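You operate a simulated robot arm through the tools that you are given. There is no shell and no other tool. Be economical: measure what you need, move in short steps, check, and stop when the job is done.

You are at the controls of a simulated two-armed robot. One attempt, no reset.

TASK
Fetch the purple felt block and set it on the teal bench. Pick up the blue card stand with one hand, pass it to the other hand and put it on the top of the red bench. Open the side table drawer. The order is free. Set down upright: blue card stand.

It is judged by the outcome, as a careful person would: the job done as asked, and still so three seconds after it is handed in. It fails if anything else is knocked over, pushed out of place, dropped, spilled or broken.

THE ROBOT
Two 7-joint arms with two-finger parallel grippers on one trunk, on a base that drives. Base frame: it is fixed to the floor where the robot stands at the start and does not move with it; the origin is under the middle of the robot, x ahead of it, y to its left, z up; the surface under the hand at the start is at about z = 45. Readings come in cm, degrees, newtons and seconds.
The left shoulder is at the start at [7, 15.6, 100.5], the right one opposite. Places, roughly: blue card stand [-350, 1050, 100]; purple felt block (6x5x4 cm) [50, -20, 50]; side table drawer [-410, 810, 80]; teal bench [130, -10, 80]; top of the red bench [-750, 920, 90]. Payload 3.91 kg a hand.
The TCP of each hand is the grasp point between the finger pads, 3 cm short of the fingertips. In the tool frame z runs along the fingers and y along their closing line. Largest opening 11 cm; finger width 2, thickness 1; the body of the gripper, 4.8 by 11.2 cm, starts 5.5 cm behind the TCP.
Orientation is that of the tool frame in the base frame, as a unit quaternion [x, y, z, w]. With the fingers straight down and closing along the base's y, the tool's x points along the base's -x, its y along +y and its z along -z.

THE INTERFACE
- The arms move only by the tool send_rows. It takes "left_targets", "right_targets" or both (then of equal length, played together; a hand with none holds still); each is a list of rows, each a list of 7 numbers: the shift along the base's x, y, z in units of 40 mm (1.0 is 40 mm), then the turn, a rotation vector about the base's x, y, z in units of 5 degrees (1.0 is 5 degrees), then the opening in per cent of the stroke, from 0 (shut) to 100 (fully open). In form: [[dx, dy, dz, ax, ay, az, claw], ...]. A call has 1 to 10 rows; each row shifts and turns the commanded pose from where the row before left it. A call with a number of a shift or a turn outside -1 to 1 is refused whole. Each row takes 0.2 s and may step no farther than 5 cm and 8.6 degrees from the row before; otherwise, or with a gripper value out of range, the whole call is refused. Where a pose cannot be reached the arm comes as near as it can. A force on the tool above 40 N (or 10 N above the force at the start of the call, whichever is more), or a blocked arm, ends the call early, and 0.2 s more pass. The fingers move at their own pace (about 10.8 cm/s each) and stop on an object; they squeeze with about 38 N. The grip force told is the motor's: it shows also when the fingers shut on nothing. Time passes only in rows, and 0.2 s behind the last, so rows that do not move let the fingers close. It gives the time, the measured TCP pose, the force on the tool (base axes), the opening and the grip force at its end, in the units of the frame above (readings bear some noise), with the torque about the TCP (base axes, N m) and any sound that the robot's microphone picked up, and new pictures: "pictures" is both (left out), scene, wrist or none (wrist: the cameras of the hands that moved).
- Cameras (640 x 400 px; columns grow to the right, rows downward): "scene" is now at [13.17, -2.49, 122.58]; the picture's right is [-0.28, -0.96, 0.00], its down [-0.61, 0.18, -0.77] and it looks along [0.74, -0.21, -0.64] (base axes); focal length 214 px, centre (320, 200). "left" rides on the left gripper at [7.2, -1.7, -10.3] in its tool frame; the picture's right is [0.23, 0.97, 0.00], its down [-0.76, 0.18, -0.62] and it looks along [-0.61, 0.14, 0.78] (tool axes); focal length 222 px, centre (320, 200). "right" rides on the right gripper at [7.2, 1.7, -10.3] in its tool frame; the picture's right is [-0.23, 0.97, 0.00], its down [-0.76, -0.18, -0.62] and it looks along [-0.61, -0.14, 0.78] (tool axes); focal length 222 px, centre (320, 200).
- move_column(by): slides the trunk up (or, below 0, down) by that many cm; the arms and the scene camera ride with it, the base frame stays. It gives what a move gives, with no picture.
- base_move(legs): drives the robot by 1 to 6 legs, each [ahead, left, turn to the left] in cm, cm and degrees, along the robot's own axes; the way and the turn of a leg run together, so that a leg with both is an arc; at most 150 cm and 180 degrees a leg. The arms and the cameras ride along, it lands a little off, and it stops where it bumps. It gives what a move gives, and a new picture of the scene camera.
- turn_head(pan, tilt): turns the head with the scene camera to pan (to the left, within 86 degrees either way) and tilt (down, from -29 to 69), counted from straight ahead of the robot. It gives what a move gives, and a new picture of the scene camera.
- probe_pixels(camera, pixels): there is no depth. For up to 12 entries [column, row, z] of the newest picture of that camera ("zoom" is the newest enlarged one), the place [x, y] in the base frame at which the ray of that pixel passes the height z, good to about 0.2 cm. It takes no simulated time.
- zoom(camera, box): a new picture of the part [left, top, right, bottom] of that camera's present view, enlarged. It takes no simulated time.
- finish_job(): hands the job in; it is judged then, once.

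Work in short steps. Measure before you move; look again where a grasp or a placing could have gone wrong, and mend it. You have 110 turns and 260 pictures in all, those below and enlarged ones among them. Open the grippers and draw the arms clear of the work before you hand the job in, unless the task says otherwise; then end with one line.

The tools are called after "Call:" as a command line: name --argument value ..., lists and objects as JSON in quotes. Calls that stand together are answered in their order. send_rows: Moves the arms, as the interface text tells. Its arguments: {"type":"object","properties":{"left_targets":{"type":"array","items":{"type":"array","items":{"type":"number"}}},"right_targets":{"type":"array","items":{"type":"array","items":{"type":"number"}}},"pictures":{"type":"string","enum":["both","scene","wrist","none"]}},"required":[]} The other tools are called the same way: move_column (by) slides the trunk up or down; base_move (legs) drives the base; turn_head (pan, tilt) turns the head that bears the scene camera; probe_pixels (camera, pixels) gives the place at which the rays of pixels pass given heights; zoom (camera, box) takes an enlarged picture of a part of a camera's view; finish_job () hands the job in.

At the start:

```text
clock: 0.0
left_tcp_pos: [71.31, 14.54, 104.74]
left_ee_rot: [0.0, 1.0, 0.001, 0.0]
left_wrist_force: [0.4, 0.7, -0.1]
left_torque: [0.0, 0.0, -0.01]
left_finger_gap: 11.01
left_gripper_force: 0.0
right_tcp_pos: [58.91, -44.68, 108.13]
right_ee_rot: [0.0, 1.0, 0.0, -0.001]
right_wrist_force: [0.3, 0.2, -0.3]
right_torque: [0.01, -0.03, -0.02]
right_finger_gap: 10.99
right_gripper_force: 0.1
trunk travel left (down, up): [-45.0, 49.0]
robot x, y, heading: [0.43, -0.08, 0.4]
head pan, tilt: [-16.1, 39.4]
```

scene: 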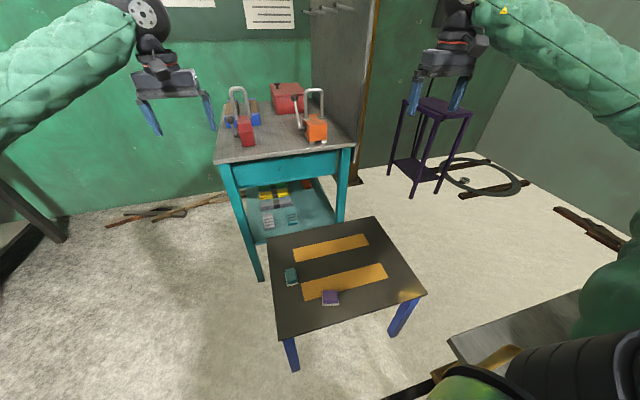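
right: 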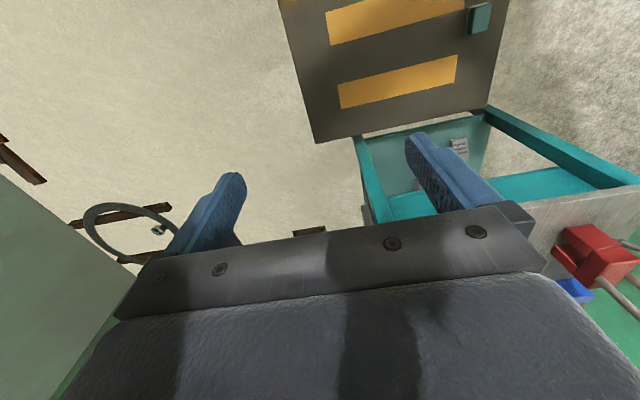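
left: 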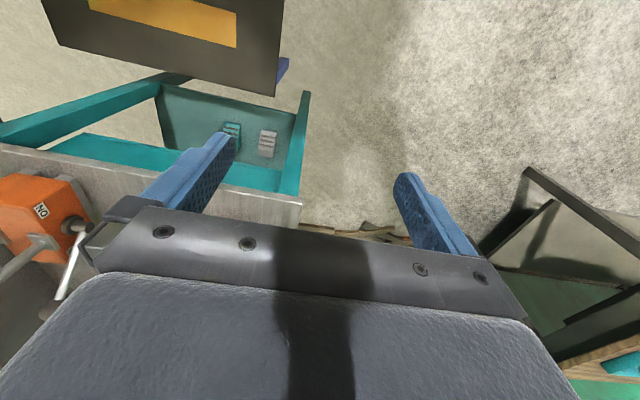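

The purple block is at about pixel (330,298) in the scene view, on the low dark table. I'll zoom in on it and probe its position along with the bench top.

Call:
zoom --camera "scene" --box '[260, 240, 420, 340]'

Call:
probe_pixels --camera "scene" --pixels '[[330, 294, 49], [330, 303, 45], [217, 163, 80], [353, 147, 80], [240, 145, 80], [315, 142, 80], [286, 110, 80], [270, 150, 80]]'

Call:
zoom --camera "scene" --box '[200, 70, 370, 176]'

```text
4.00 times, centred on (340, 290) of scene
```

zoom: 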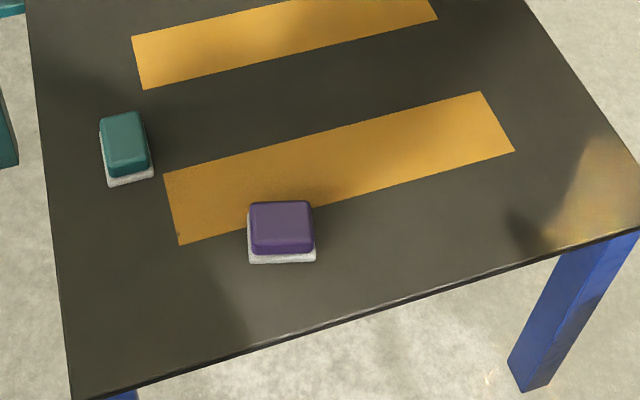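

```text
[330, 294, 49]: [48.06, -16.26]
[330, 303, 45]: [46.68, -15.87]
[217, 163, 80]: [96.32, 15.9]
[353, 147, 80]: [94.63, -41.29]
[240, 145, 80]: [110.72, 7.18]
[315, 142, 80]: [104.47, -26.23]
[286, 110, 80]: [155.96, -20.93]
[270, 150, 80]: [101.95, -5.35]
```

```text
3.76 times, centred on (285, 123) of scene
```

zoom: 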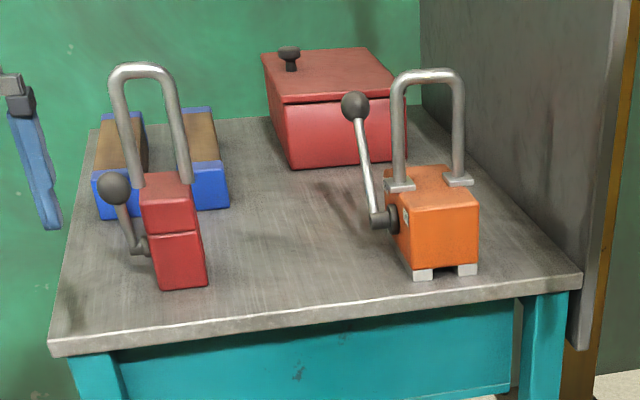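

The block is standing on a pale base (its felt backing). I'll measure its top corners and outline in the zoom so I can align the grip.

Call:
zoom --camera "scene" --box '[306, 280, 354, 310]'

Call:
turn_head --pan -16 --tilt 60

```text
13.33 times, centred on (330, 295) of scene
```

zoom: 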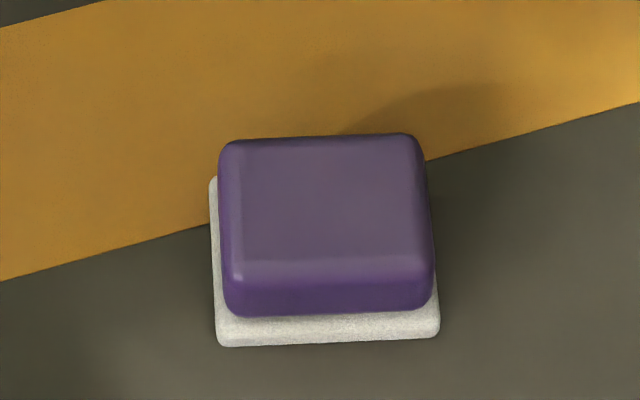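

```text
clock: 0.8
left_tcp_pos: [71.27, 14.66, 104.81]
left_ee_rot: [0.001, 1.0, 0.001, 0.0]
left_wrist_force: [0.1, -0.9, -0.5]
left_torque: [-0.01, -0.01, 0.01]
left_finger_gap: 10.99
left_gripper_force: 0.0
right_tcp_pos: [59.02, -44.65, 108.03]
right_ee_rot: [0.0, 1.0, 0.0, 0.0]
right_wrist_force: [-0.8, 0.4, -0.6]
right_torque: [0.02, 0.03, -0.01]
right_finger_gap: 10.98
right_gripper_force: 0.0
trunk travel left (down, up): [-45.0, 49.0]
robot x, y, heading: [0.14, -0.05, 0.1]
head pan, tilt: [-16.0, 60.0]
```

scene: 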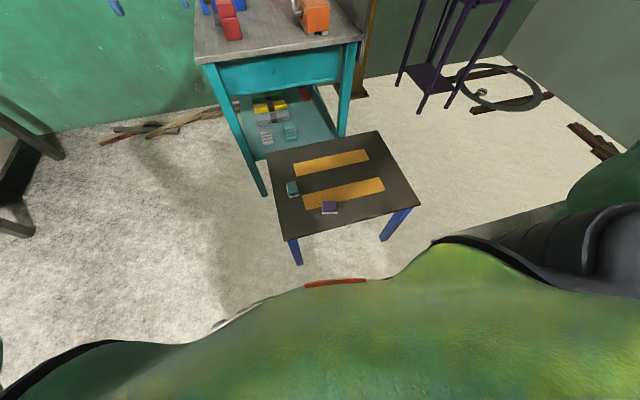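

The block is now at (330,208) in the new view. I'll zoom in on it for its corners.

Call:
zoom --camera "scene" --box '[306, 193, 354, 223]'

```text
13.33 times, centred on (330, 208) of scene
```

zoom: 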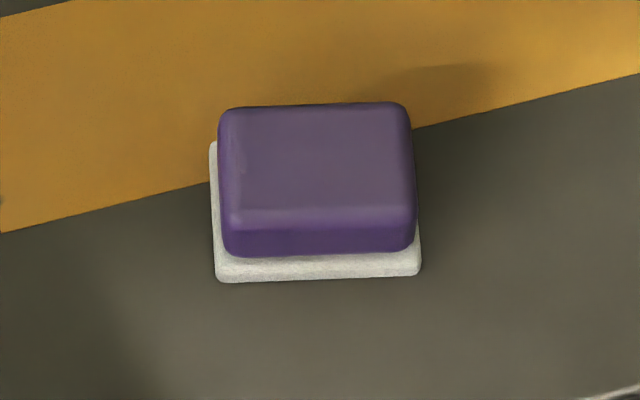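

I'll probe the top corners at z=49 and the base corners at about z=45.5.

Call:
probe_pixels --camera "zoom" --pixels '[[222, 108, 49], [408, 102, 49], [228, 230, 48.5], [415, 222, 48.5], [217, 281, 45], [421, 274, 45], [211, 145, 46]]'

Call:
probe_pixels --camera "scene" --pixels '[[285, 240, 45], [418, 207, 45], [375, 131, 45], [267, 155, 45], [336, 282, 0], [292, 188, 48], [195, 64, 80], [362, 40, 80]]'

```text
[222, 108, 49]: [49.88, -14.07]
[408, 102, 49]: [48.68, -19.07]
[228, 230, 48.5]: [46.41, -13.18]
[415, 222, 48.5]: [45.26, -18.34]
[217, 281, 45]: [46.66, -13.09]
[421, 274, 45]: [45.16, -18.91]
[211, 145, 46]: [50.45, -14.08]
```

```text
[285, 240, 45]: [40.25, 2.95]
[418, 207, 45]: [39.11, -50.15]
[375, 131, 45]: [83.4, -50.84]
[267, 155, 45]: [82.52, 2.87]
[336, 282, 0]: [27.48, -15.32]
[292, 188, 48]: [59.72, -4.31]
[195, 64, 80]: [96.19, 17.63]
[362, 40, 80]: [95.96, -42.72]
```

The block's centre is about (48,-16.5), with its long side turned about -14.5° from y. I'll move the right hand above it while turning the hand to match.

Call:
send_rows --right_targets '[[-0.229, 0.586, -0.9, 0, 0, -0.242, 100], [-0.229, 0.586, -0.9, 0, 0, -0.242, 100], [-0.229, 0.586, -0.9, 0, 0, -0.242, 100], [-0.229, 0.586, -0.9, 0, 0, -0.242, 100], [-0.229, 0.586, -0.9, 0, 0, -0.242, 100], [-0.229, 0.586, -0.9, 0, 0, -0.242, 100], [-0.229, 0.586, -0.9, 0, 0, -0.242, 100], [-0.229, 0.586, -0.9, 0, 0, -0.242, 100], [-0.229, 0.586, -0.9, 0, 0, -0.242, 100], [-0.229, 0.586, -0.9, 0, 0, -0.242, 100]]' --pictures "none"

Call:
send_rows --right_targets '[[-0.229, 0.586, -0.9, 0, 0, -0.242, 100], [-0.229, 0.586, -0.9, 0, 0, -0.242, 100], [0, 0, 0, 0, 0, 0, 100]]' --pictures "both"

```text
clock: 3.0
left_tcp_pos: [71.43, 14.48, 104.75]
left_ee_rot: [0.0, 1.0, 0.001, -0.001]
left_wrist_force: [-0.6, 0.3, -0.3]
left_torque: [0.02, 0.01, -0.01]
left_finger_gap: 11.0
left_gripper_force: 0.0
right_tcp_pos: [49.87, -21.05, 71.9]
right_ee_rot: [0.106, 0.994, 0.0, 0.001]
right_wrist_force: [-0.5, 0.3, -0.2]
right_torque: [0.02, -0.02, 0.01]
right_finger_gap: 11.01
right_gripper_force: 0.0
trunk travel left (down, up): [-45.0, 49.0]
robot x, y, heading: [-0.0, 0.15, 0.0]
head pan, tilt: [-16.0, 60.0]
```

```text
clock: 3.8
left_tcp_pos: [71.35, 14.57, 104.76]
left_ee_rot: [-0.001, 1.0, 0.0, -0.001]
left_wrist_force: [0.5, -0.3, 0.2]
left_torque: [0.03, -0.03, -0.02]
left_finger_gap: 11.01
left_gripper_force: 0.1
right_tcp_pos: [47.91, -16.65, 64.85]
right_ee_rot: [0.127, 0.992, 0.0, 0.0]
right_wrist_force: [-0.5, -1.2, -1.0]
right_torque: [0.01, 0.0, 0.0]
right_finger_gap: 11.03
right_gripper_force: 0.0
trunk travel left (down, up): [-45.0, 49.0]
robot x, y, heading: [-0.15, 0.25, 0.0]
head pan, tilt: [-16.0, 60.0]
```

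scene: 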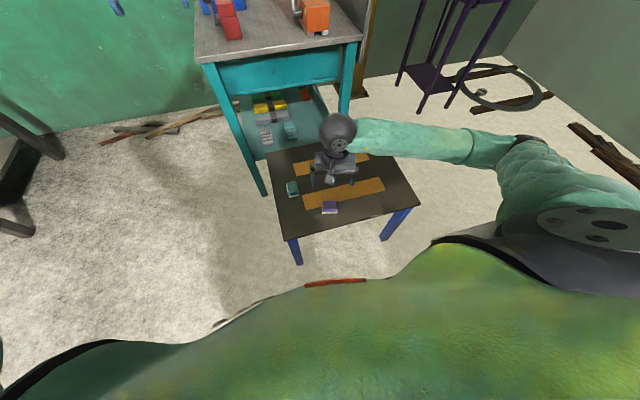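
right: 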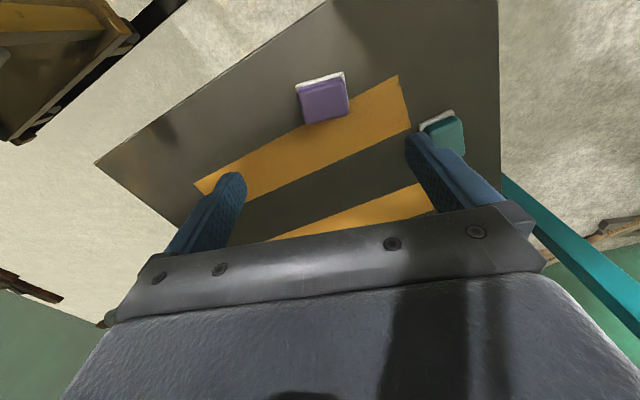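

The hand is above the block, which appears at (323,98) in the wrist view. I'll check its corners from the wrist camera.

Call:
zoom --camera "right" --box '[283, 60, 363, 135]'

```text
5.33 times, centred on (323, 98) of right
```

zoom: 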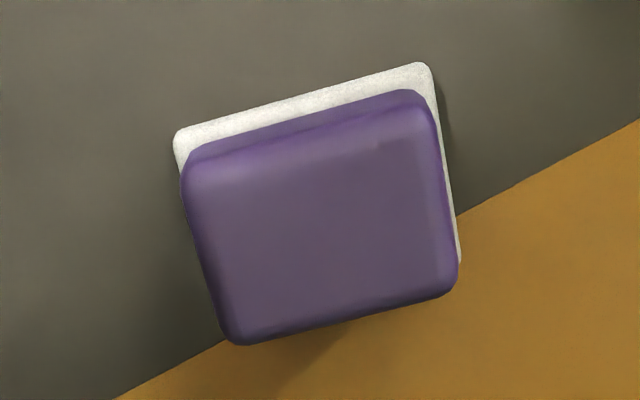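

Call:
probe_pixels --camera "zoom" --pixels '[[185, 175, 49], [430, 100, 49], [232, 344, 49], [458, 290, 49], [174, 132, 45.5], [430, 64, 45.5]]'

```text
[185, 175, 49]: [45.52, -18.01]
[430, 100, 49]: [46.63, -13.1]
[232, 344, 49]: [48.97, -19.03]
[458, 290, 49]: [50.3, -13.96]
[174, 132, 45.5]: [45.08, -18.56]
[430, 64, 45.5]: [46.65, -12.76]
```

Both views put the centre at about (47.85,-16.1). I'll descend to z≈48.9 and close the fingers.

Call:
send_rows --right_targets '[[0, 0.13, -0.8, 0, 0, 0, 100], [0, 0, -0.8, 0, 0, 0, 100], [0, 0, -0.8, 0, 0, 0, 100], [0, 0, -0.8, 0, 0, 0, 100], [0, 0, -0.7, 0, 0, 0, 100], [0, 0, 0, 0, 0, 0, 100]]' --pictures "wrist"

```text
clock: 5.2
left_tcp_pos: [71.37, 14.6, 104.8]
left_ee_rot: [0.001, 1.0, 0.0, 0.0]
left_wrist_force: [0.6, 0.1, -0.5]
left_torque: [0.0, -0.01, -0.04]
left_finger_gap: 11.02
left_gripper_force: 0.1
right_tcp_pos: [47.72, -16.07, 49.39]
right_ee_rot: [0.127, 0.992, 0.0, 0.0]
right_wrist_force: [-0.3, 0.6, 0.1]
right_torque: [0.02, -0.03, 0.01]
right_finger_gap: 11.02
right_gripper_force: 0.1
trunk travel left (down, up): [-45.0, 49.0]
robot x, y, heading: [-0.02, -0.09, 0.1]
head pan, tilt: [-16.0, 60.0]
```

right: 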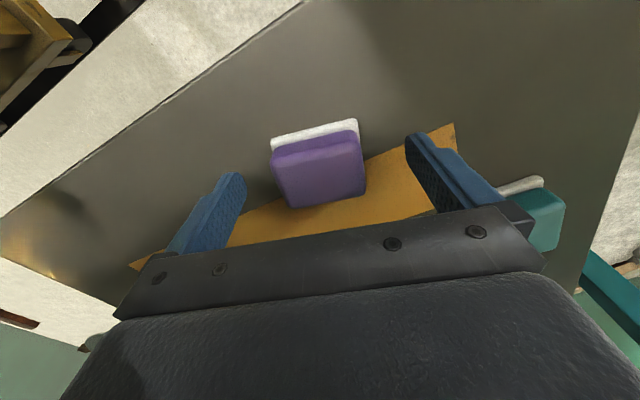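

The fingers straddle the block. I'll lower the last 0.5 cm, close, and lift a little.

Call:
send_rows --right_targets '[[0, 0, -0.13, 0, 0, 0, 100], [0, 0, 0, 0, 0, 0, 0], [0, 0, 0, 0, 0, 0, 0], [0, 0, 0, 0, 0, 0, 0], [0, 0, 0, 0, 0, 0, 0], [0, 0, 0.5, 0, 0, 0, 0], [0, 0, 0.5, 0, 0, 0, 0], [0, 0, 0, 0, 0, 0, 0]]' --pictures "wrist"

```text
clock: 7.0
left_tcp_pos: [71.42, 14.63, 104.76]
left_ee_rot: [0.0, 1.0, 0.001, 0.0]
left_wrist_force: [0.2, -0.1, 0.1]
left_torque: [-0.02, -0.02, 0.03]
left_finger_gap: 11.01
left_gripper_force: 0.0
right_tcp_pos: [47.78, -15.92, 52.93]
right_ee_rot: [0.126, 0.992, 0.001, 0.0]
right_wrist_force: [-0.4, 0.2, -1.4]
right_torque: [0.0, 0.0, -0.01]
right_finger_gap: 5.95
right_gripper_force: 38.2
trunk travel left (down, up): [-45.0, 49.0]
robot x, y, heading: [0.07, 0.07, -0.1]
head pan, tilt: [-16.0, 60.0]
```

right: 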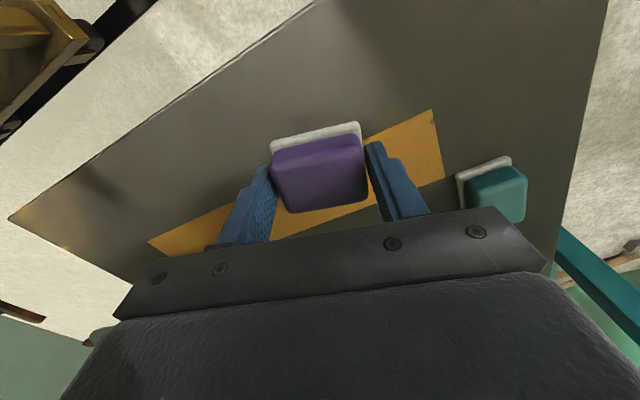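

The block is held (gap 5.95, lifted clear). I'll raise it, then look at the floor to the left, since the bench spot (~x 103) is slightly beyond reach from here.

Call:
send_rows --right_targets '[[0, 0, 1, 0, 0, 0, 0], [0, 0, 1, 0, 0, 0, 0], [0, 0, 1, 0, 0, 0, 0], [0, 0, 1, 0, 0, 0, 0], [0, 0, 1, 0, 0, 0, 0], [0, 0, 1, 0, 0, 0, 0], [0, 0, 1, 0, 0, 0, 0], [0, 0, 1, 0, 0, 0, 0], [0, 0, 1, 0, 0, 0, 0], [0, 0, 1, 0, 0, 0, 0]]' --pictures "none"

Call:
turn_head --pan 45 --tilt 40

Call:
turn_head --pan 0 --tilt 45

```text
clock: 9.2
left_tcp_pos: [71.3, 14.63, 104.72]
left_ee_rot: [-0.001, 1.0, 0.0, 0.0]
left_wrist_force: [0.0, -0.3, 0.2]
left_torque: [0.01, 0.0, 0.0]
left_finger_gap: 10.99
left_gripper_force: 0.1
right_tcp_pos: [47.77, -16.21, 92.81]
right_ee_rot: [0.126, 0.992, 0.0, 0.0]
right_wrist_force: [-0.2, -0.3, -0.9]
right_torque: [0.0, 0.01, -0.03]
right_finger_gap: 5.93
right_gripper_force: 38.0
trunk travel left (down, up): [-45.0, 49.0]
robot x, y, heading: [0.17, 0.3, -0.0]
head pan, tilt: [-16.0, 60.0]
```

```text
clock: 10.6
left_tcp_pos: [71.4, 14.65, 104.8]
left_ee_rot: [0.001, 1.0, 0.0, 0.0]
left_wrist_force: [-0.7, -0.2, -0.1]
left_torque: [0.03, 0.05, 0.0]
left_finger_gap: 11.01
left_gripper_force: 0.0
right_tcp_pos: [47.88, -16.07, 92.76]
right_ee_rot: [0.126, 0.992, -0.001, -0.001]
right_wrist_force: [-0.4, 0.3, -1.2]
right_torque: [0.01, 0.0, 0.04]
right_finger_gap: 5.92
right_gripper_force: 38.2
trunk travel left (down, up): [-45.0, 49.0]
robot x, y, heading: [0.28, -0.03, 0.1]
head pan, tilt: [45.0, 40.0]
```

scene: 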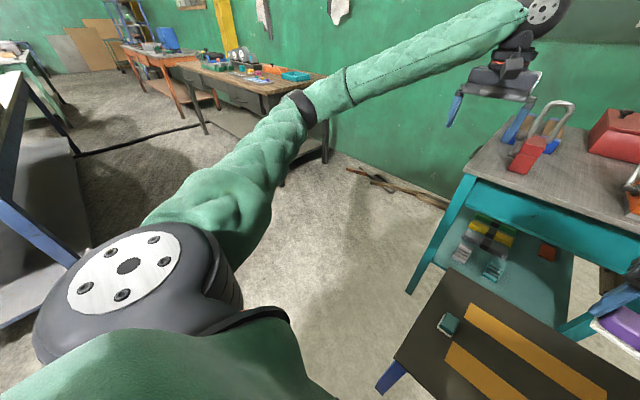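

```text
clock: 11.7
left_tcp_pos: [71.38, 14.61, 104.77]
left_ee_rot: [0.001, 1.0, 0.0, 0.0]
left_wrist_force: [-0.7, -0.4, -0.1]
left_torque: [0.0, -0.04, 0.02]
left_finger_gap: 10.98
left_gripper_force: 0.1
right_tcp_pos: [47.8, -16.22, 92.74]
right_ee_rot: [0.126, 0.992, 0.0, 0.0]
right_wrist_force: [-0.1, 0.2, -0.8]
right_torque: [0.01, -0.02, -0.02]
right_finger_gap: 5.93
right_gripper_force: 37.9
trunk travel left (down, up): [-45.0, 49.0]
robot x, y, heading: [-0.21, -0.21, 0.1]
head pan, tilt: [0.0, 45.0]
```

scene: 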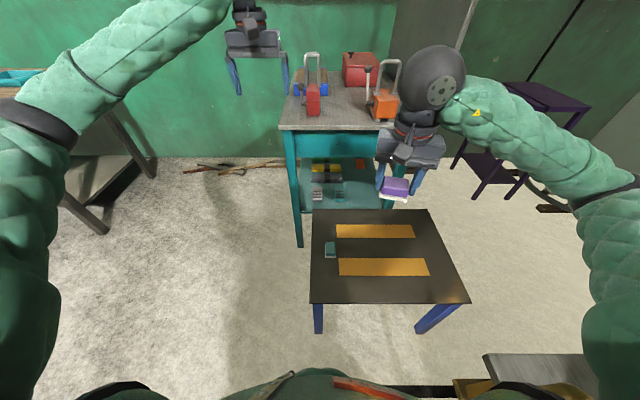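

The floor to the left of the low table is clear out to the workbench by the wall. I'll drive left 38 cm and then ahead 22 cm, which keeps the table on my right.

Call:
base_move --legs '[[0, 38, 0], [22, 0, 0]]'

Call:
turn_head --pan -25 --tilt 35

```text
clock: 15.4
left_tcp_pos: [93.89, 51.6, 104.57]
left_ee_rot: [0.003, 1.0, 0.0, -0.001]
left_wrist_force: [0.2, 0.4, 0.0]
left_torque: [0.05, 0.05, 0.04]
left_finger_gap: 11.01
left_gripper_force: 0.1
right_tcp_pos: [70.3, 21.16, 92.66]
right_ee_rot: [0.129, 0.992, 0.0, -0.001]
right_wrist_force: [-0.2, -0.4, -1.8]
right_torque: [-0.01, -0.03, 0.01]
right_finger_gap: 5.93
right_gripper_force: 38.1
trunk travel left (down, up): [-45.0, 49.0]
robot x, y, heading: [22.16, 37.33, -0.2]
head pan, tilt: [0.0, 45.0]
```

scene: 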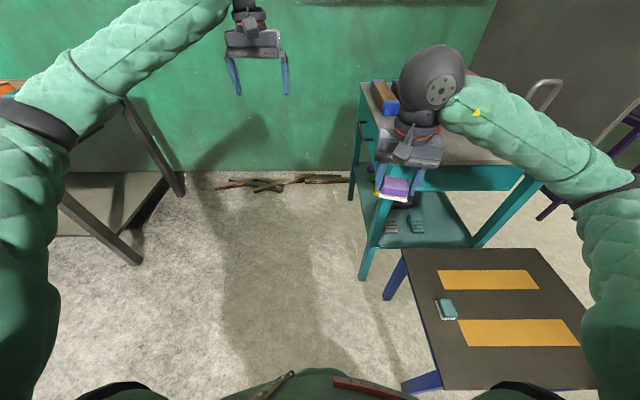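

```text
clock: 16.2
left_tcp_pos: [93.89, 51.77, 104.71]
left_ee_rot: [0.002, 1.0, -0.001, 0.0]
left_wrist_force: [0.3, -0.4, -0.5]
left_torque: [0.01, 0.03, -0.03]
left_finger_gap: 11.02
left_gripper_force: 0.0
right_tcp_pos: [70.27, 21.1, 92.82]
right_ee_rot: [0.129, 0.992, 0.0, 0.001]
right_wrist_force: [-0.4, -0.4, -1.5]
right_torque: [-0.01, -0.04, 0.0]
right_finger_gap: 5.91
right_gripper_force: 38.3
trunk travel left (down, up): [-45.0, 49.0]
robot x, y, heading: [22.54, 37.48, -0.2]
head pan, tilt: [-25.0, 35.0]
```

scene: 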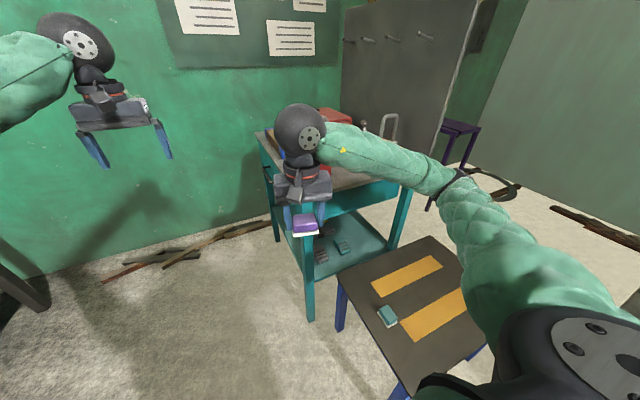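

My arm hides the bench. I'll bring the block in front of the bench's middle at height, turning the hand square, and look again.

Call:
send_rows --right_targets '[[0.1, -0.8, 0.5, 0, 0, 0.29, 0], [0.1, -0.8, 0.5, 0, 0, 0.29, 0], [0.1, -0.8, 0.5, 0, 0, 0.29, 0], [0.1, -0.8, 0.5, 0, 0, 0.29, 0], [0.2, -0.8, 0.5, 0, 0, 0.29, 0], [0.2, -0.8, 0.5, 0, 0, 0.29, 0], [0.2, -0.8, 0.5, 0, 0, 0.29, 0], [0.2, -0.8, 0.5, 0, 0, 0.29, 0], [0.2, -0.7, 0.5, 0, 0, 0.29, 0], [0.2, -0.4, 0.3, 0, 0, 0.29, 0]]' --pictures "both"

```text
clock: 18.4
left_tcp_pos: [93.82, 51.67, 104.75]
left_ee_rot: [0.002, 1.0, 0.0, 0.0]
left_wrist_force: [0.1, 0.6, -0.8]
left_torque: [0.02, 0.0, 0.02]
left_finger_gap: 11.02
left_gripper_force: 0.1
right_tcp_pos: [76.81, -9.12, 111.97]
right_ee_rot: [0.002, 1.0, 0.0, -0.001]
right_wrist_force: [1.1, 0.5, -0.8]
right_torque: [0.01, 0.01, -0.02]
right_finger_gap: 5.91
right_gripper_force: 38.1
trunk travel left (down, up): [-45.0, 49.0]
robot x, y, heading: [22.44, 37.45, -0.3]
head pan, tilt: [-25.0, 35.0]
```

scene: 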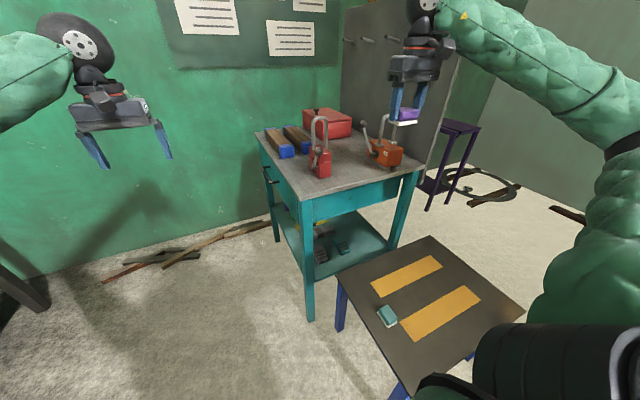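
right: 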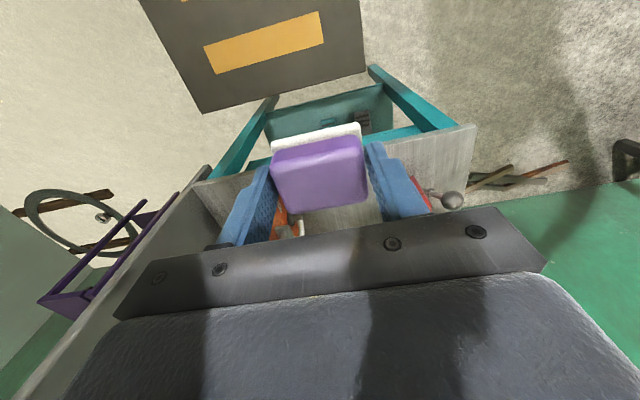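

Now the bench top is visible. I'll zoom in on it and probe it.

Call:
zoom --camera "scene" --box '[250, 95, 426, 205]'

Call:
probe_pixels --camera "scene" --pixels '[[303, 201, 80], [425, 168, 80], [323, 178, 80], [313, 172, 80], [331, 175, 80], [372, 160, 80], [393, 168, 80], [367, 125, 92], [345, 168, 80], [358, 178, 80]]'

```text
3.64 times, centred on (338, 150) of scene
```

zoom: 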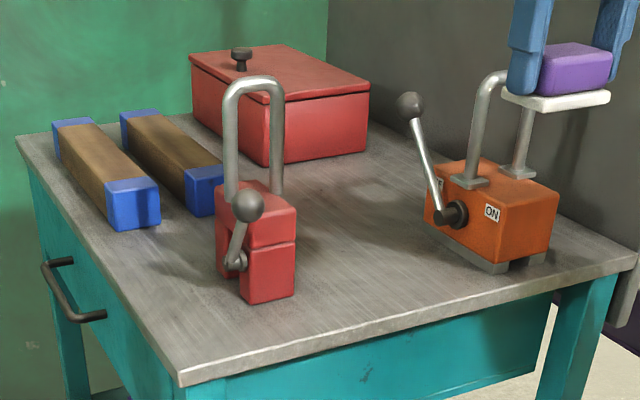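

```text
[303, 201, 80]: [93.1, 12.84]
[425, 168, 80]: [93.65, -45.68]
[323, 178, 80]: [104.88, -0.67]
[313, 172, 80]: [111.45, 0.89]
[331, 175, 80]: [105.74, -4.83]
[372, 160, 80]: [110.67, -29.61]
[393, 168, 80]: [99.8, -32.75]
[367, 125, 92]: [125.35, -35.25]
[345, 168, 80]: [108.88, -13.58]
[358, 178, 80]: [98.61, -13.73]
```

Comparing the two viewpoints suggests the bench top is nearer z≈85 than 80. I'll verify with the wrist camera and re-probe at several heights.

Call:
probe_pixels --camera "right" --pixels '[[198, 184, 83], [198, 184, 85], [198, 184, 87], [477, 126, 83], [477, 126, 85], [477, 126, 87]]'

Call:
probe_pixels --camera "scene" --pixels '[[302, 200, 83], [302, 200, 85], [302, 200, 87], [425, 167, 83], [425, 167, 85], [425, 167, 87], [323, 178, 85], [331, 175, 85], [372, 160, 85], [388, 170, 85]]'

```text
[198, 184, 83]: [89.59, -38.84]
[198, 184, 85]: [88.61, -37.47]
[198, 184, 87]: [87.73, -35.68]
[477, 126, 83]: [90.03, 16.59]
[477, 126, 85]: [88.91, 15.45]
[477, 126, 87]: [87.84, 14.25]
```

```text
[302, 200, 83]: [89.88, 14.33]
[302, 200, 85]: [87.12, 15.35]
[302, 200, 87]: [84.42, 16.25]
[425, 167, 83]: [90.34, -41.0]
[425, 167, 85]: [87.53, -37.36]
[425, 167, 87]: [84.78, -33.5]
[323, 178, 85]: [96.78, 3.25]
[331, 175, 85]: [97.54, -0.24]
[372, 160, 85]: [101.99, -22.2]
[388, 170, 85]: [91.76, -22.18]
```

All views agree: top at z≈84.5, front edge x≈88, y from -37 to 15. The red clamp starts at y≈0 and the orange one at y≈-20. I'll place the block at (94.5,-9.5), moving over it first.

Call:
send_rows --right_targets '[[0.74, -0.02, 0, 0, 0, 0, 0], [0.74, -0.02, 0, 0, 0, 0, 0], [0.74, 0, -0.5, 0, 0, 0, 0], [0.74, 0, -0.5, 0, 0, 0, 0], [0.74, 0, -0.5, 0, 0, 0, 0], [0.74, 0, -0.5, 0, 0, 0, 0], [0, 0, -0.8, 0, 0, 0, 0], [0, 0, -0.8, 0, 0, 0, 0], [0, 0, 0, 0, 0, 0, 0]]' --pictures "both"

```text
clock: 20.4
left_tcp_pos: [93.92, 51.63, 104.71]
left_ee_rot: [0.002, 1.0, 0.0, 0.0]
left_wrist_force: [0.3, -1.2, 0.5]
left_torque: [0.02, -0.05, 0.03]
left_finger_gap: 11.01
left_gripper_force: 0.0
right_tcp_pos: [94.37, -9.02, 97.71]
right_ee_rot: [0.003, 1.0, 0.0, 0.0]
right_wrist_force: [-0.2, 0.9, -0.8]
right_torque: [-0.01, -0.01, -0.01]
right_finger_gap: 5.93
right_gripper_force: 37.7
trunk travel left (down, up): [-45.0, 49.0]
robot x, y, heading: [22.65, 37.31, -0.2]
head pan, tilt: [-25.0, 35.0]
```

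scene: 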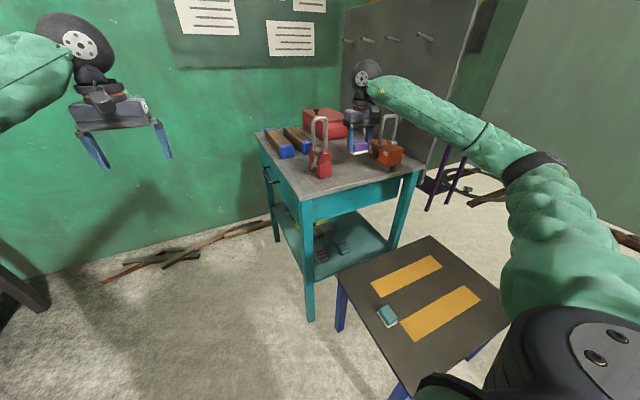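
right: 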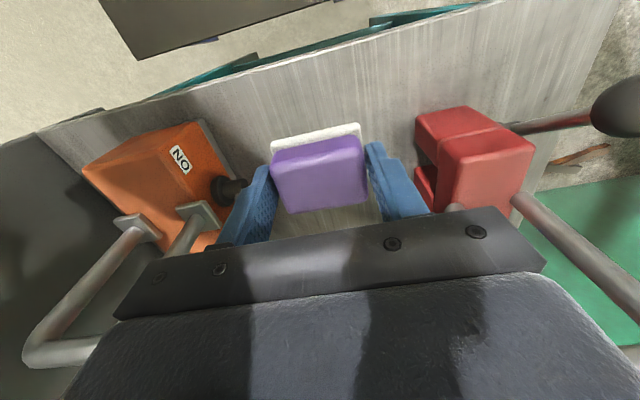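

The orange unit's lever hub at (225,190) is close to the finger on that side. I'll zoom in to check the clearance before lowering.

Call:
zoom --camera "scene" --box '[296, 80, 424, 180]'

Call:
zoom --camera "right" --box '[170, 110, 330, 270]'

```text
4.00 times, centred on (360, 130) of scene
```

zoom: 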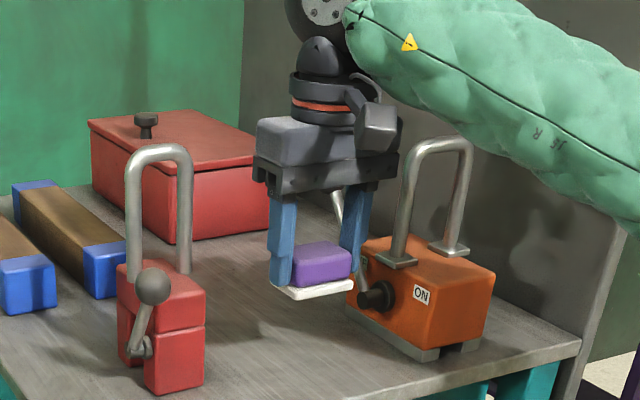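

```text
2.50 times, centred on (250, 190) of right
```

zoom: 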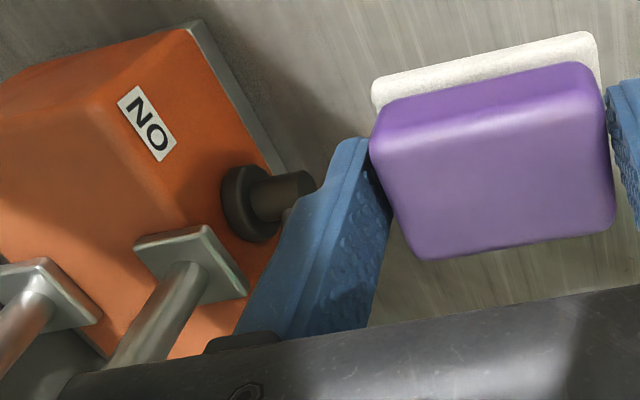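

Call:
probe_pixels --camera "scene" --pixels '[[363, 124, 98], [363, 124, 102], [363, 124, 106], [376, 153, 88], [376, 153, 90], [376, 153, 92]]'

Call:
probe_pixels --camera "right" --pixels '[[243, 187, 88], [243, 187, 90], [243, 187, 92]]'

```text
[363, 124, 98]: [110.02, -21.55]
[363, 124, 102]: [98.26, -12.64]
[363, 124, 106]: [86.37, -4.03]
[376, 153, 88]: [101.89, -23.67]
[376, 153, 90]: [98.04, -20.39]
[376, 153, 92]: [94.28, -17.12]
```

```text
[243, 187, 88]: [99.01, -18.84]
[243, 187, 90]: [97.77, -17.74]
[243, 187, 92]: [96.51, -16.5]
```

The lever hub tip is at about (97,-18,91) and its ball at about (104,-18,99), so both are clear of my hand. I'll shift 1.2 cm forward of them, lower to just above the top, and later open only partly.

Call:
send_rows --right_targets '[[-0.3, 0.06, 0, 0, 0, 0, 0], [0, 0, -0.5, 0, 0, 0, 0], [0, 0, -0.5, 0, 0, 0, 0], [0, 0, -0.5, 0, 0, 0, 0], [0, 0, -0.4, 0, 0, 0, 0], [0, 0, -0.2, 0, 0, 0, 0], [0, 0, 0, 0, 0, 0, 0]]' --pictures "both"

```text
clock: 22.1
left_tcp_pos: [93.97, 51.63, 104.81]
left_ee_rot: [0.002, 1.0, 0.0, 0.0]
left_wrist_force: [-0.7, -0.7, -0.5]
left_torque: [-0.01, 0.01, 0.0]
left_finger_gap: 11.0
left_gripper_force: 0.1
right_tcp_pos: [93.1, -8.71, 89.08]
right_ee_rot: [0.002, 1.0, 0.0, -0.001]
right_wrist_force: [-0.2, -1.2, -0.7]
right_torque: [0.02, 0.05, 0.0]
right_finger_gap: 5.91
right_gripper_force: 38.2
trunk travel left (down, up): [-45.0, 49.0]
robot x, y, heading: [22.06, 37.51, -0.3]
head pan, tilt: [-25.0, 35.0]
```

scene: 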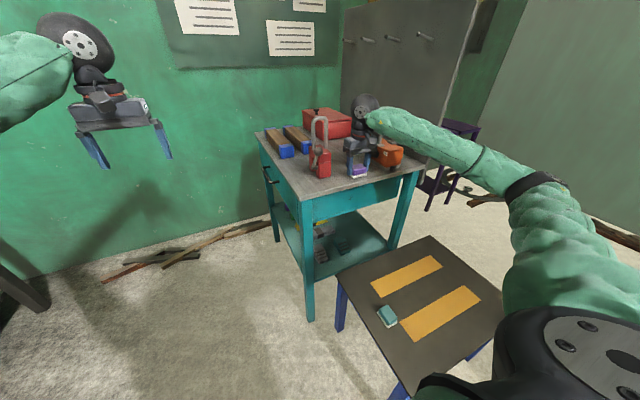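
right: 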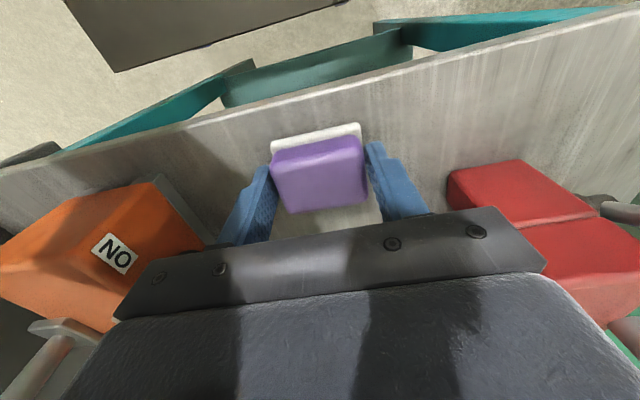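

The block is just above the top and clear of both clamps. I'll creep down until there's contact force.

Call:
send_rows --right_targets '[[0, 0, -0.1, 0, 0, 0, 0], [0, 0, -0.08, 0, 0, 0, 0], [0, 0, 0, 0, 0, 0, 0]]' --pictures "none"

```text
clock: 23.0
left_tcp_pos: [93.82, 51.76, 104.68]
left_ee_rot: [0.002, 1.0, 0.0, 0.0]
left_wrist_force: [0.7, 0.3, -1.0]
left_torque: [0.0, -0.01, 0.01]
left_finger_gap: 11.0
left_gripper_force: 0.0
right_tcp_pos: [93.11, -8.83, 88.83]
right_ee_rot: [0.003, 1.0, 0.001, 0.003]
right_wrist_force: [-0.6, 1.3, 14.4]
right_torque: [-0.08, 0.36, 0.1]
right_finger_gap: 5.91
right_gripper_force: 37.8
trunk travel left (down, up): [-45.0, 49.0]
robot x, y, heading: [22.0, 37.33, -0.2]
head pan, tilt: [-25.0, 35.0]
stopped in row 3 (right hand): the force on the tool passed its limit at 41 N (the readings are from after the stop); the commanded pose is now the measured one
```

Contact at z=88.83. I'll open partly (to about 8.5 cm), retreat straight up, and look.

Call:
send_rows --right_targets '[[0, 0, 0, 0, 0, 0, 76], [0, 0, 0, 0, 0, 0, 76], [0, 0, 0.5, 0, 0, 0, 76], [0, 0, 1, 0, 0, 0, 76], [0, 0, 1, 0, 0, 0, 76], [0, 0, 1, 0, 0, 0, 76], [0, 0, 1, 0, 0, 0, 76], [-0.5, 0, 1, 0, 0, 0, 76], [-0.7, 0, 0.5, 0, 0, 0, 76]]' --pictures "both"

```text
clock: 25.0
left_tcp_pos: [93.79, 51.74, 104.73]
left_ee_rot: [0.003, 1.0, 0.0, 0.0]
left_wrist_force: [-1.2, -0.1, 0.0]
left_torque: [0.01, -0.01, 0.0]
left_finger_gap: 11.0
left_gripper_force: 0.1
right_tcp_pos: [88.49, -8.8, 112.85]
right_ee_rot: [0.004, 1.0, 0.0, 0.002]
right_wrist_force: [-0.8, -0.6, 0.0]
right_torque: [-0.02, 0.0, -0.03]
right_finger_gap: 8.34
right_gripper_force: 0.0
trunk travel left (down, up): [-45.0, 49.0]
robot x, y, heading: [22.29, 37.49, -0.4]
head pan, tilt: [-25.0, 35.0]
```

scene: 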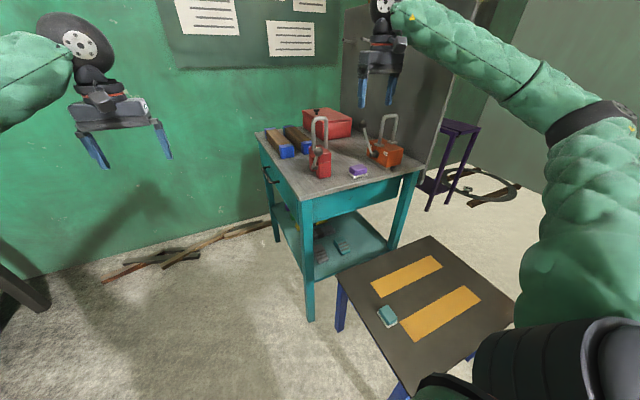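
right: 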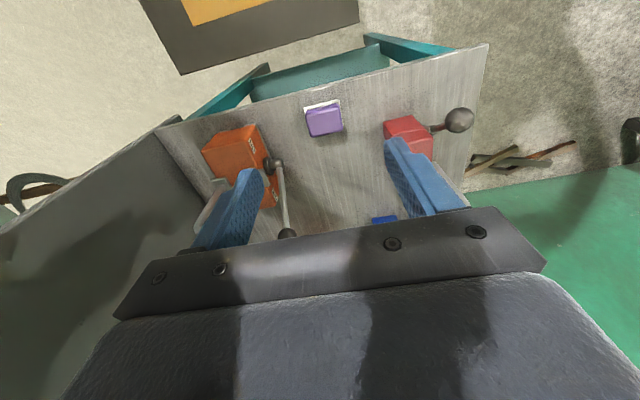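

The purple block is standing flat on the teal bench and nothing else has moved. Next I'll draw both arms in for travelling.

Call:
send_rows --right_targets '[[-1, 0, 0, 0, 0, 0, 100], [-1, 0, 0, 0, 0, 0, 100], [-1, 0, 0, 0, 0, 0, 100], [-1, 0.2, 0, 0, 0, 0, 100], [-1, 0.6, 0, 0, 0, 0, 100], [-0.4, 1, 0, 0, 0, 0, 100], [0, 1, 0, 0, 0, 0, 100], [0, 1, 0, 0, 0, 0, 100], [0, 1, 0, 0, 0, 0, 100]]' --left_targets '[[-1, 0, 0, 0, 0, 0, 100], [-1, 0, 0, 0, 0, 0, 100], [-1, 0, 0, 0, 0, 0, 100], [-1, 0, 0, 0, 0, 0, 100], [-1, 0, 0, 0, 0, 0, 100], [-1, 0, 0, 0, 0, 0, 100], [-0.5, 0.5, 0, 0, 0, 0, 100], [0, 0, 0, 0, 0, 0, 100], [0, 0, 0, 0, 0, 0, 100]]' --pictures "none"

Call:
turn_head --pan 80 --tilt 15

```text
clock: 27.0
left_tcp_pos: [67.88, 53.79, 104.5]
left_ee_rot: [0.003, 1.0, -0.001, 0.0]
left_wrist_force: [-0.4, 1.5, -0.6]
left_torque: [0.0, 0.06, 0.01]
left_finger_gap: 11.02
left_gripper_force: 0.1
right_tcp_pos: [66.62, 10.37, 112.75]
right_ee_rot: [0.003, 1.0, 0.0, 0.002]
right_wrist_force: [-0.4, 1.3, -0.1]
right_torque: [0.0, -0.01, 0.01]
right_finger_gap: 11.02
right_gripper_force: 0.0
trunk travel left (down, up): [-45.0, 49.0]
robot x, y, heading: [22.23, 37.63, -0.5]
head pan, tilt: [-25.0, 35.0]
```

```text
clock: 28.9
left_tcp_pos: [67.86, 53.69, 104.77]
left_ee_rot: [0.003, 1.0, 0.0, 0.001]
left_wrist_force: [0.3, -0.1, -0.2]
left_torque: [0.0, 0.0, -0.01]
left_finger_gap: 10.96
left_gripper_force: 0.0
right_tcp_pos: [66.51, 10.19, 112.8]
right_ee_rot: [0.003, 1.0, 0.0, 0.001]
right_wrist_force: [0.2, -0.8, -0.1]
right_torque: [0.0, 0.02, -0.01]
right_finger_gap: 11.01
right_gripper_force: 0.0
trunk travel left (down, up): [-45.0, 49.0]
robot x, y, heading: [22.62, 37.46, -0.2]
head pan, tilt: [80.0, 15.0]
```

scene: 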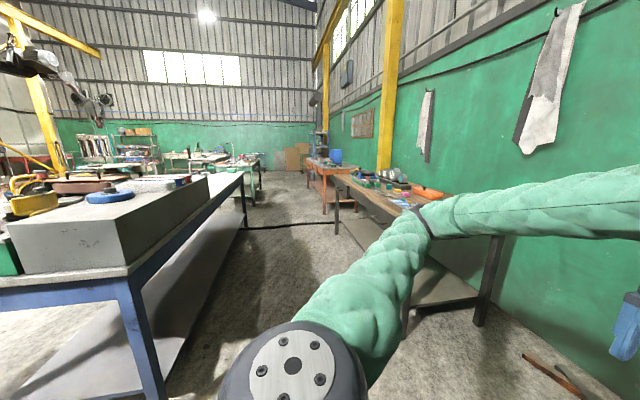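

There's an aisle along +y between the blue bench (left) and the wall bench (right). I'll measure how wide it is.

Call:
probe_pixels --camera "scene" --pixels '[[245, 228, 0], [480, 325, 0], [405, 332, 0], [335, 233, 0], [324, 213, 0], [262, 205, 0], [153, 399, 0], [270, 175, 0], [130, 280, 80], [245, 172, 80], [335, 175, 80], [300, 205, 0]]'

Call:
zoom --camera "scene" --box '[180, 120, 420, 270]'

```text
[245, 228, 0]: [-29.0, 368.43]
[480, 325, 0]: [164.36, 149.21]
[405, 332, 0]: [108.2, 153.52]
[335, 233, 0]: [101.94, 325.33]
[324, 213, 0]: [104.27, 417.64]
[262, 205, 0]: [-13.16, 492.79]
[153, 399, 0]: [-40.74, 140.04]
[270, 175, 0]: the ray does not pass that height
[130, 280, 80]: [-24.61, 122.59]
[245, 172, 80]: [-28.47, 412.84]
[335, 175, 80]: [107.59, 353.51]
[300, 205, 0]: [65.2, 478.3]
```

```text
2.67 times, centred on (300, 195) of scene
```

zoom: 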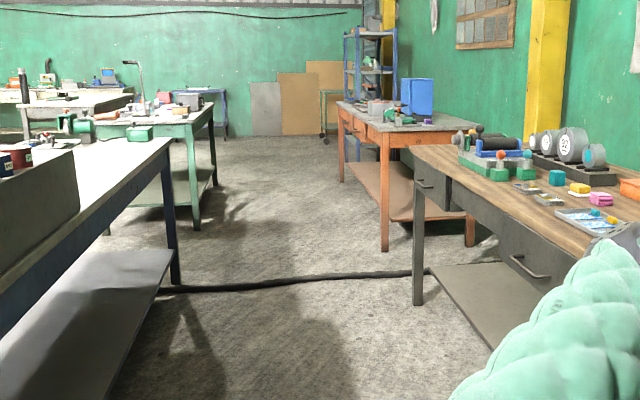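

The aisle runs from x≈-25 to x≈105. I'll turn to face +y, then drive forward while edging right so I'm centred at x≈40.

Call:
base_move --legs '[[0, 0, 90], [25, 0, 0], [40, -18, 0], [120, 0, 0]]'

Call:
turn_head --pan 0 --tilt 20

Call:
turn_head --pan 40 --tilt 12

```text
clock: 35.3
left_tcp_pos: [12.23, 115.29, 104.45]
left_ee_rot: [-0.706, 0.709, 0.0, -0.004]
left_wrist_force: [-0.4, 0.1, 0.4]
left_torque: [-0.03, 0.0, 0.0]
left_finger_gap: 11.01
left_gripper_force: 0.0
right_tcp_pos: [56.42, 113.0, 113.17]
right_ee_rot: [-0.699, 0.715, 0.006, 0.003]
right_wrist_force: [-0.1, 0.8, -0.7]
right_torque: [-0.02, 0.01, -0.01]
right_finger_gap: 11.0
right_gripper_force: 0.1
trunk travel left (down, up): [-45.0, 49.0]
robot x, y, heading: [27.86, 69.94, 88.9]
head pan, tilt: [80.0, 15.0]
stopped in leg 3: the robot was blocked; the commanded pose is now the measured one
```

scene: 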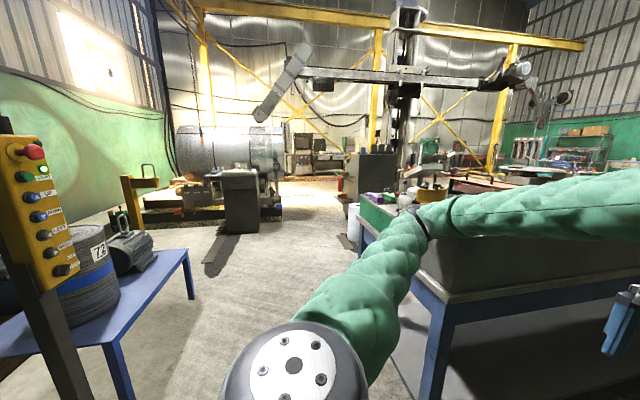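

```text
clock: 36.8
left_tcp_pos: [12.25, 115.03, 104.51]
left_ee_rot: [-0.705, 0.71, 0.0, -0.003]
left_wrist_force: [0.0, 0.1, 0.0]
left_torque: [-0.01, -0.01, 0.0]
left_finger_gap: 10.99
left_gripper_force: 0.1
right_tcp_pos: [56.38, 112.74, 113.01]
right_ee_rot: [-0.697, 0.717, 0.006, 0.004]
right_wrist_force: [0.2, -0.5, 0.0]
right_torque: [-0.04, 0.0, 0.01]
right_finger_gap: 10.98
right_gripper_force: 0.0
trunk travel left (down, up): [-45.0, 49.0]
robot x, y, heading: [28.14, 70.01, 88.7]
head pan, tilt: [0.0, 20.0]
```

scene: 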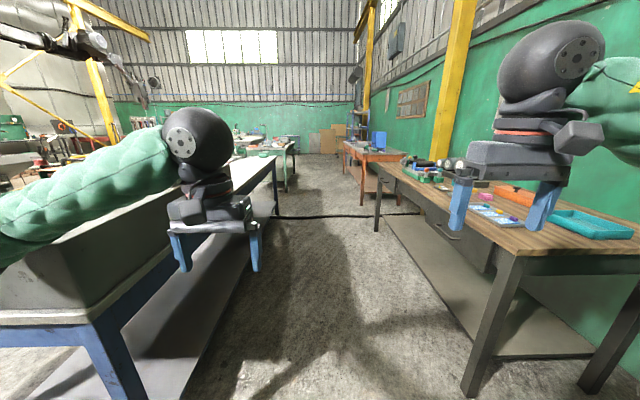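

```text
clock: 37.9
left_tcp_pos: [12.27, 115.05, 104.68]
left_ee_rot: [-0.705, 0.71, -0.001, -0.003]
left_wrist_force: [0.1, 0.2, -0.3]
left_torque: [0.0, -0.01, 0.03]
left_finger_gap: 11.01
left_gripper_force: 0.0
right_tcp_pos: [56.37, 112.77, 113.07]
right_ee_rot: [-0.697, 0.717, 0.007, 0.005]
right_wrist_force: [0.2, -0.2, -0.3]
right_torque: [-0.01, -0.01, -0.02]
right_finger_gap: 11.0
right_gripper_force: 0.0
trunk travel left (down, up): [-45.0, 49.0]
robot x, y, heading: [28.12, 70.28, 88.8]
head pan, tilt: [40.0, 12.0]
```

scene: 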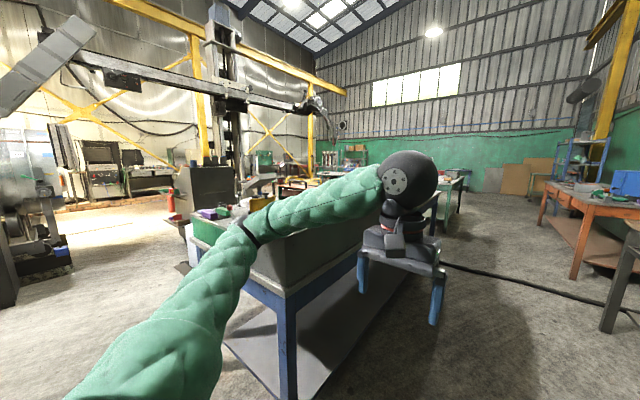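

The base was blocked in leg 3, possibly by the left elbow near the blue bench or by something low. I'll look down-left and down-right.

Call:
turn_head --pan 50 --tilt 50

Call:
turn_head --pan -50 --tilt 50

```text
clock: 38.9
left_tcp_pos: [12.21, 115.1, 104.61]
left_ee_rot: [-0.705, 0.71, 0.0, -0.003]
left_wrist_force: [-0.3, 0.6, -0.3]
left_torque: [0.01, 0.01, -0.06]
left_finger_gap: 11.0
left_gripper_force: 0.1
right_tcp_pos: [56.25, 112.78, 113.17]
right_ee_rot: [-0.698, 0.716, 0.007, 0.004]
right_wrist_force: [0.6, 0.3, 0.1]
right_torque: [0.01, 0.01, 0.03]
right_finger_gap: 10.97
right_gripper_force: 0.1
trunk travel left (down, up): [-45.0, 49.0]
robot x, y, heading: [28.0, 70.16, 88.9]
head pan, tilt: [50.0, 50.0]
```

scene: 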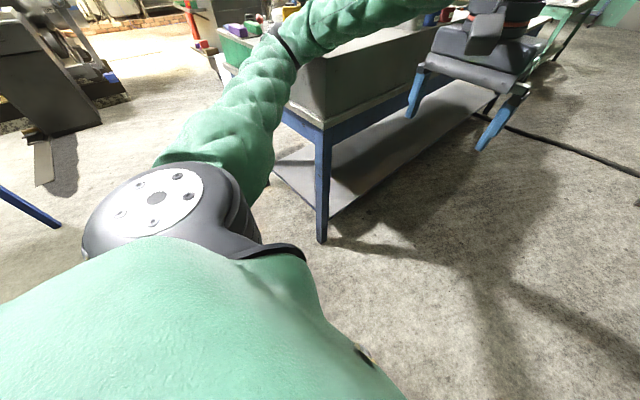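

```text
clock: 40.7
left_tcp_pos: [12.18, 115.08, 104.6]
left_ee_rot: [-0.705, 0.709, -0.001, -0.003]
left_wrist_force: [-0.1, -1.1, 0.1]
left_torque: [0.02, 0.0, -0.02]
left_finger_gap: 11.0
left_gripper_force: 0.0
right_tcp_pos: [56.14, 112.76, 113.22]
right_ee_rot: [-0.698, 0.716, 0.007, 0.004]
right_wrist_force: [0.4, 0.6, 0.5]
right_torque: [0.02, -0.01, -0.03]
right_finger_gap: 11.0
right_gripper_force: 0.1
trunk travel left (down, up): [-45.0, 49.0]
robot x, y, heading: [27.87, 69.81, 88.6]
head pan, tilt: [-50.0, 50.0]
```

scene: 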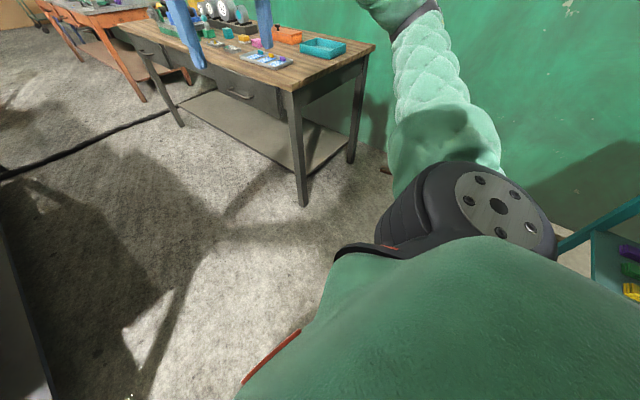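

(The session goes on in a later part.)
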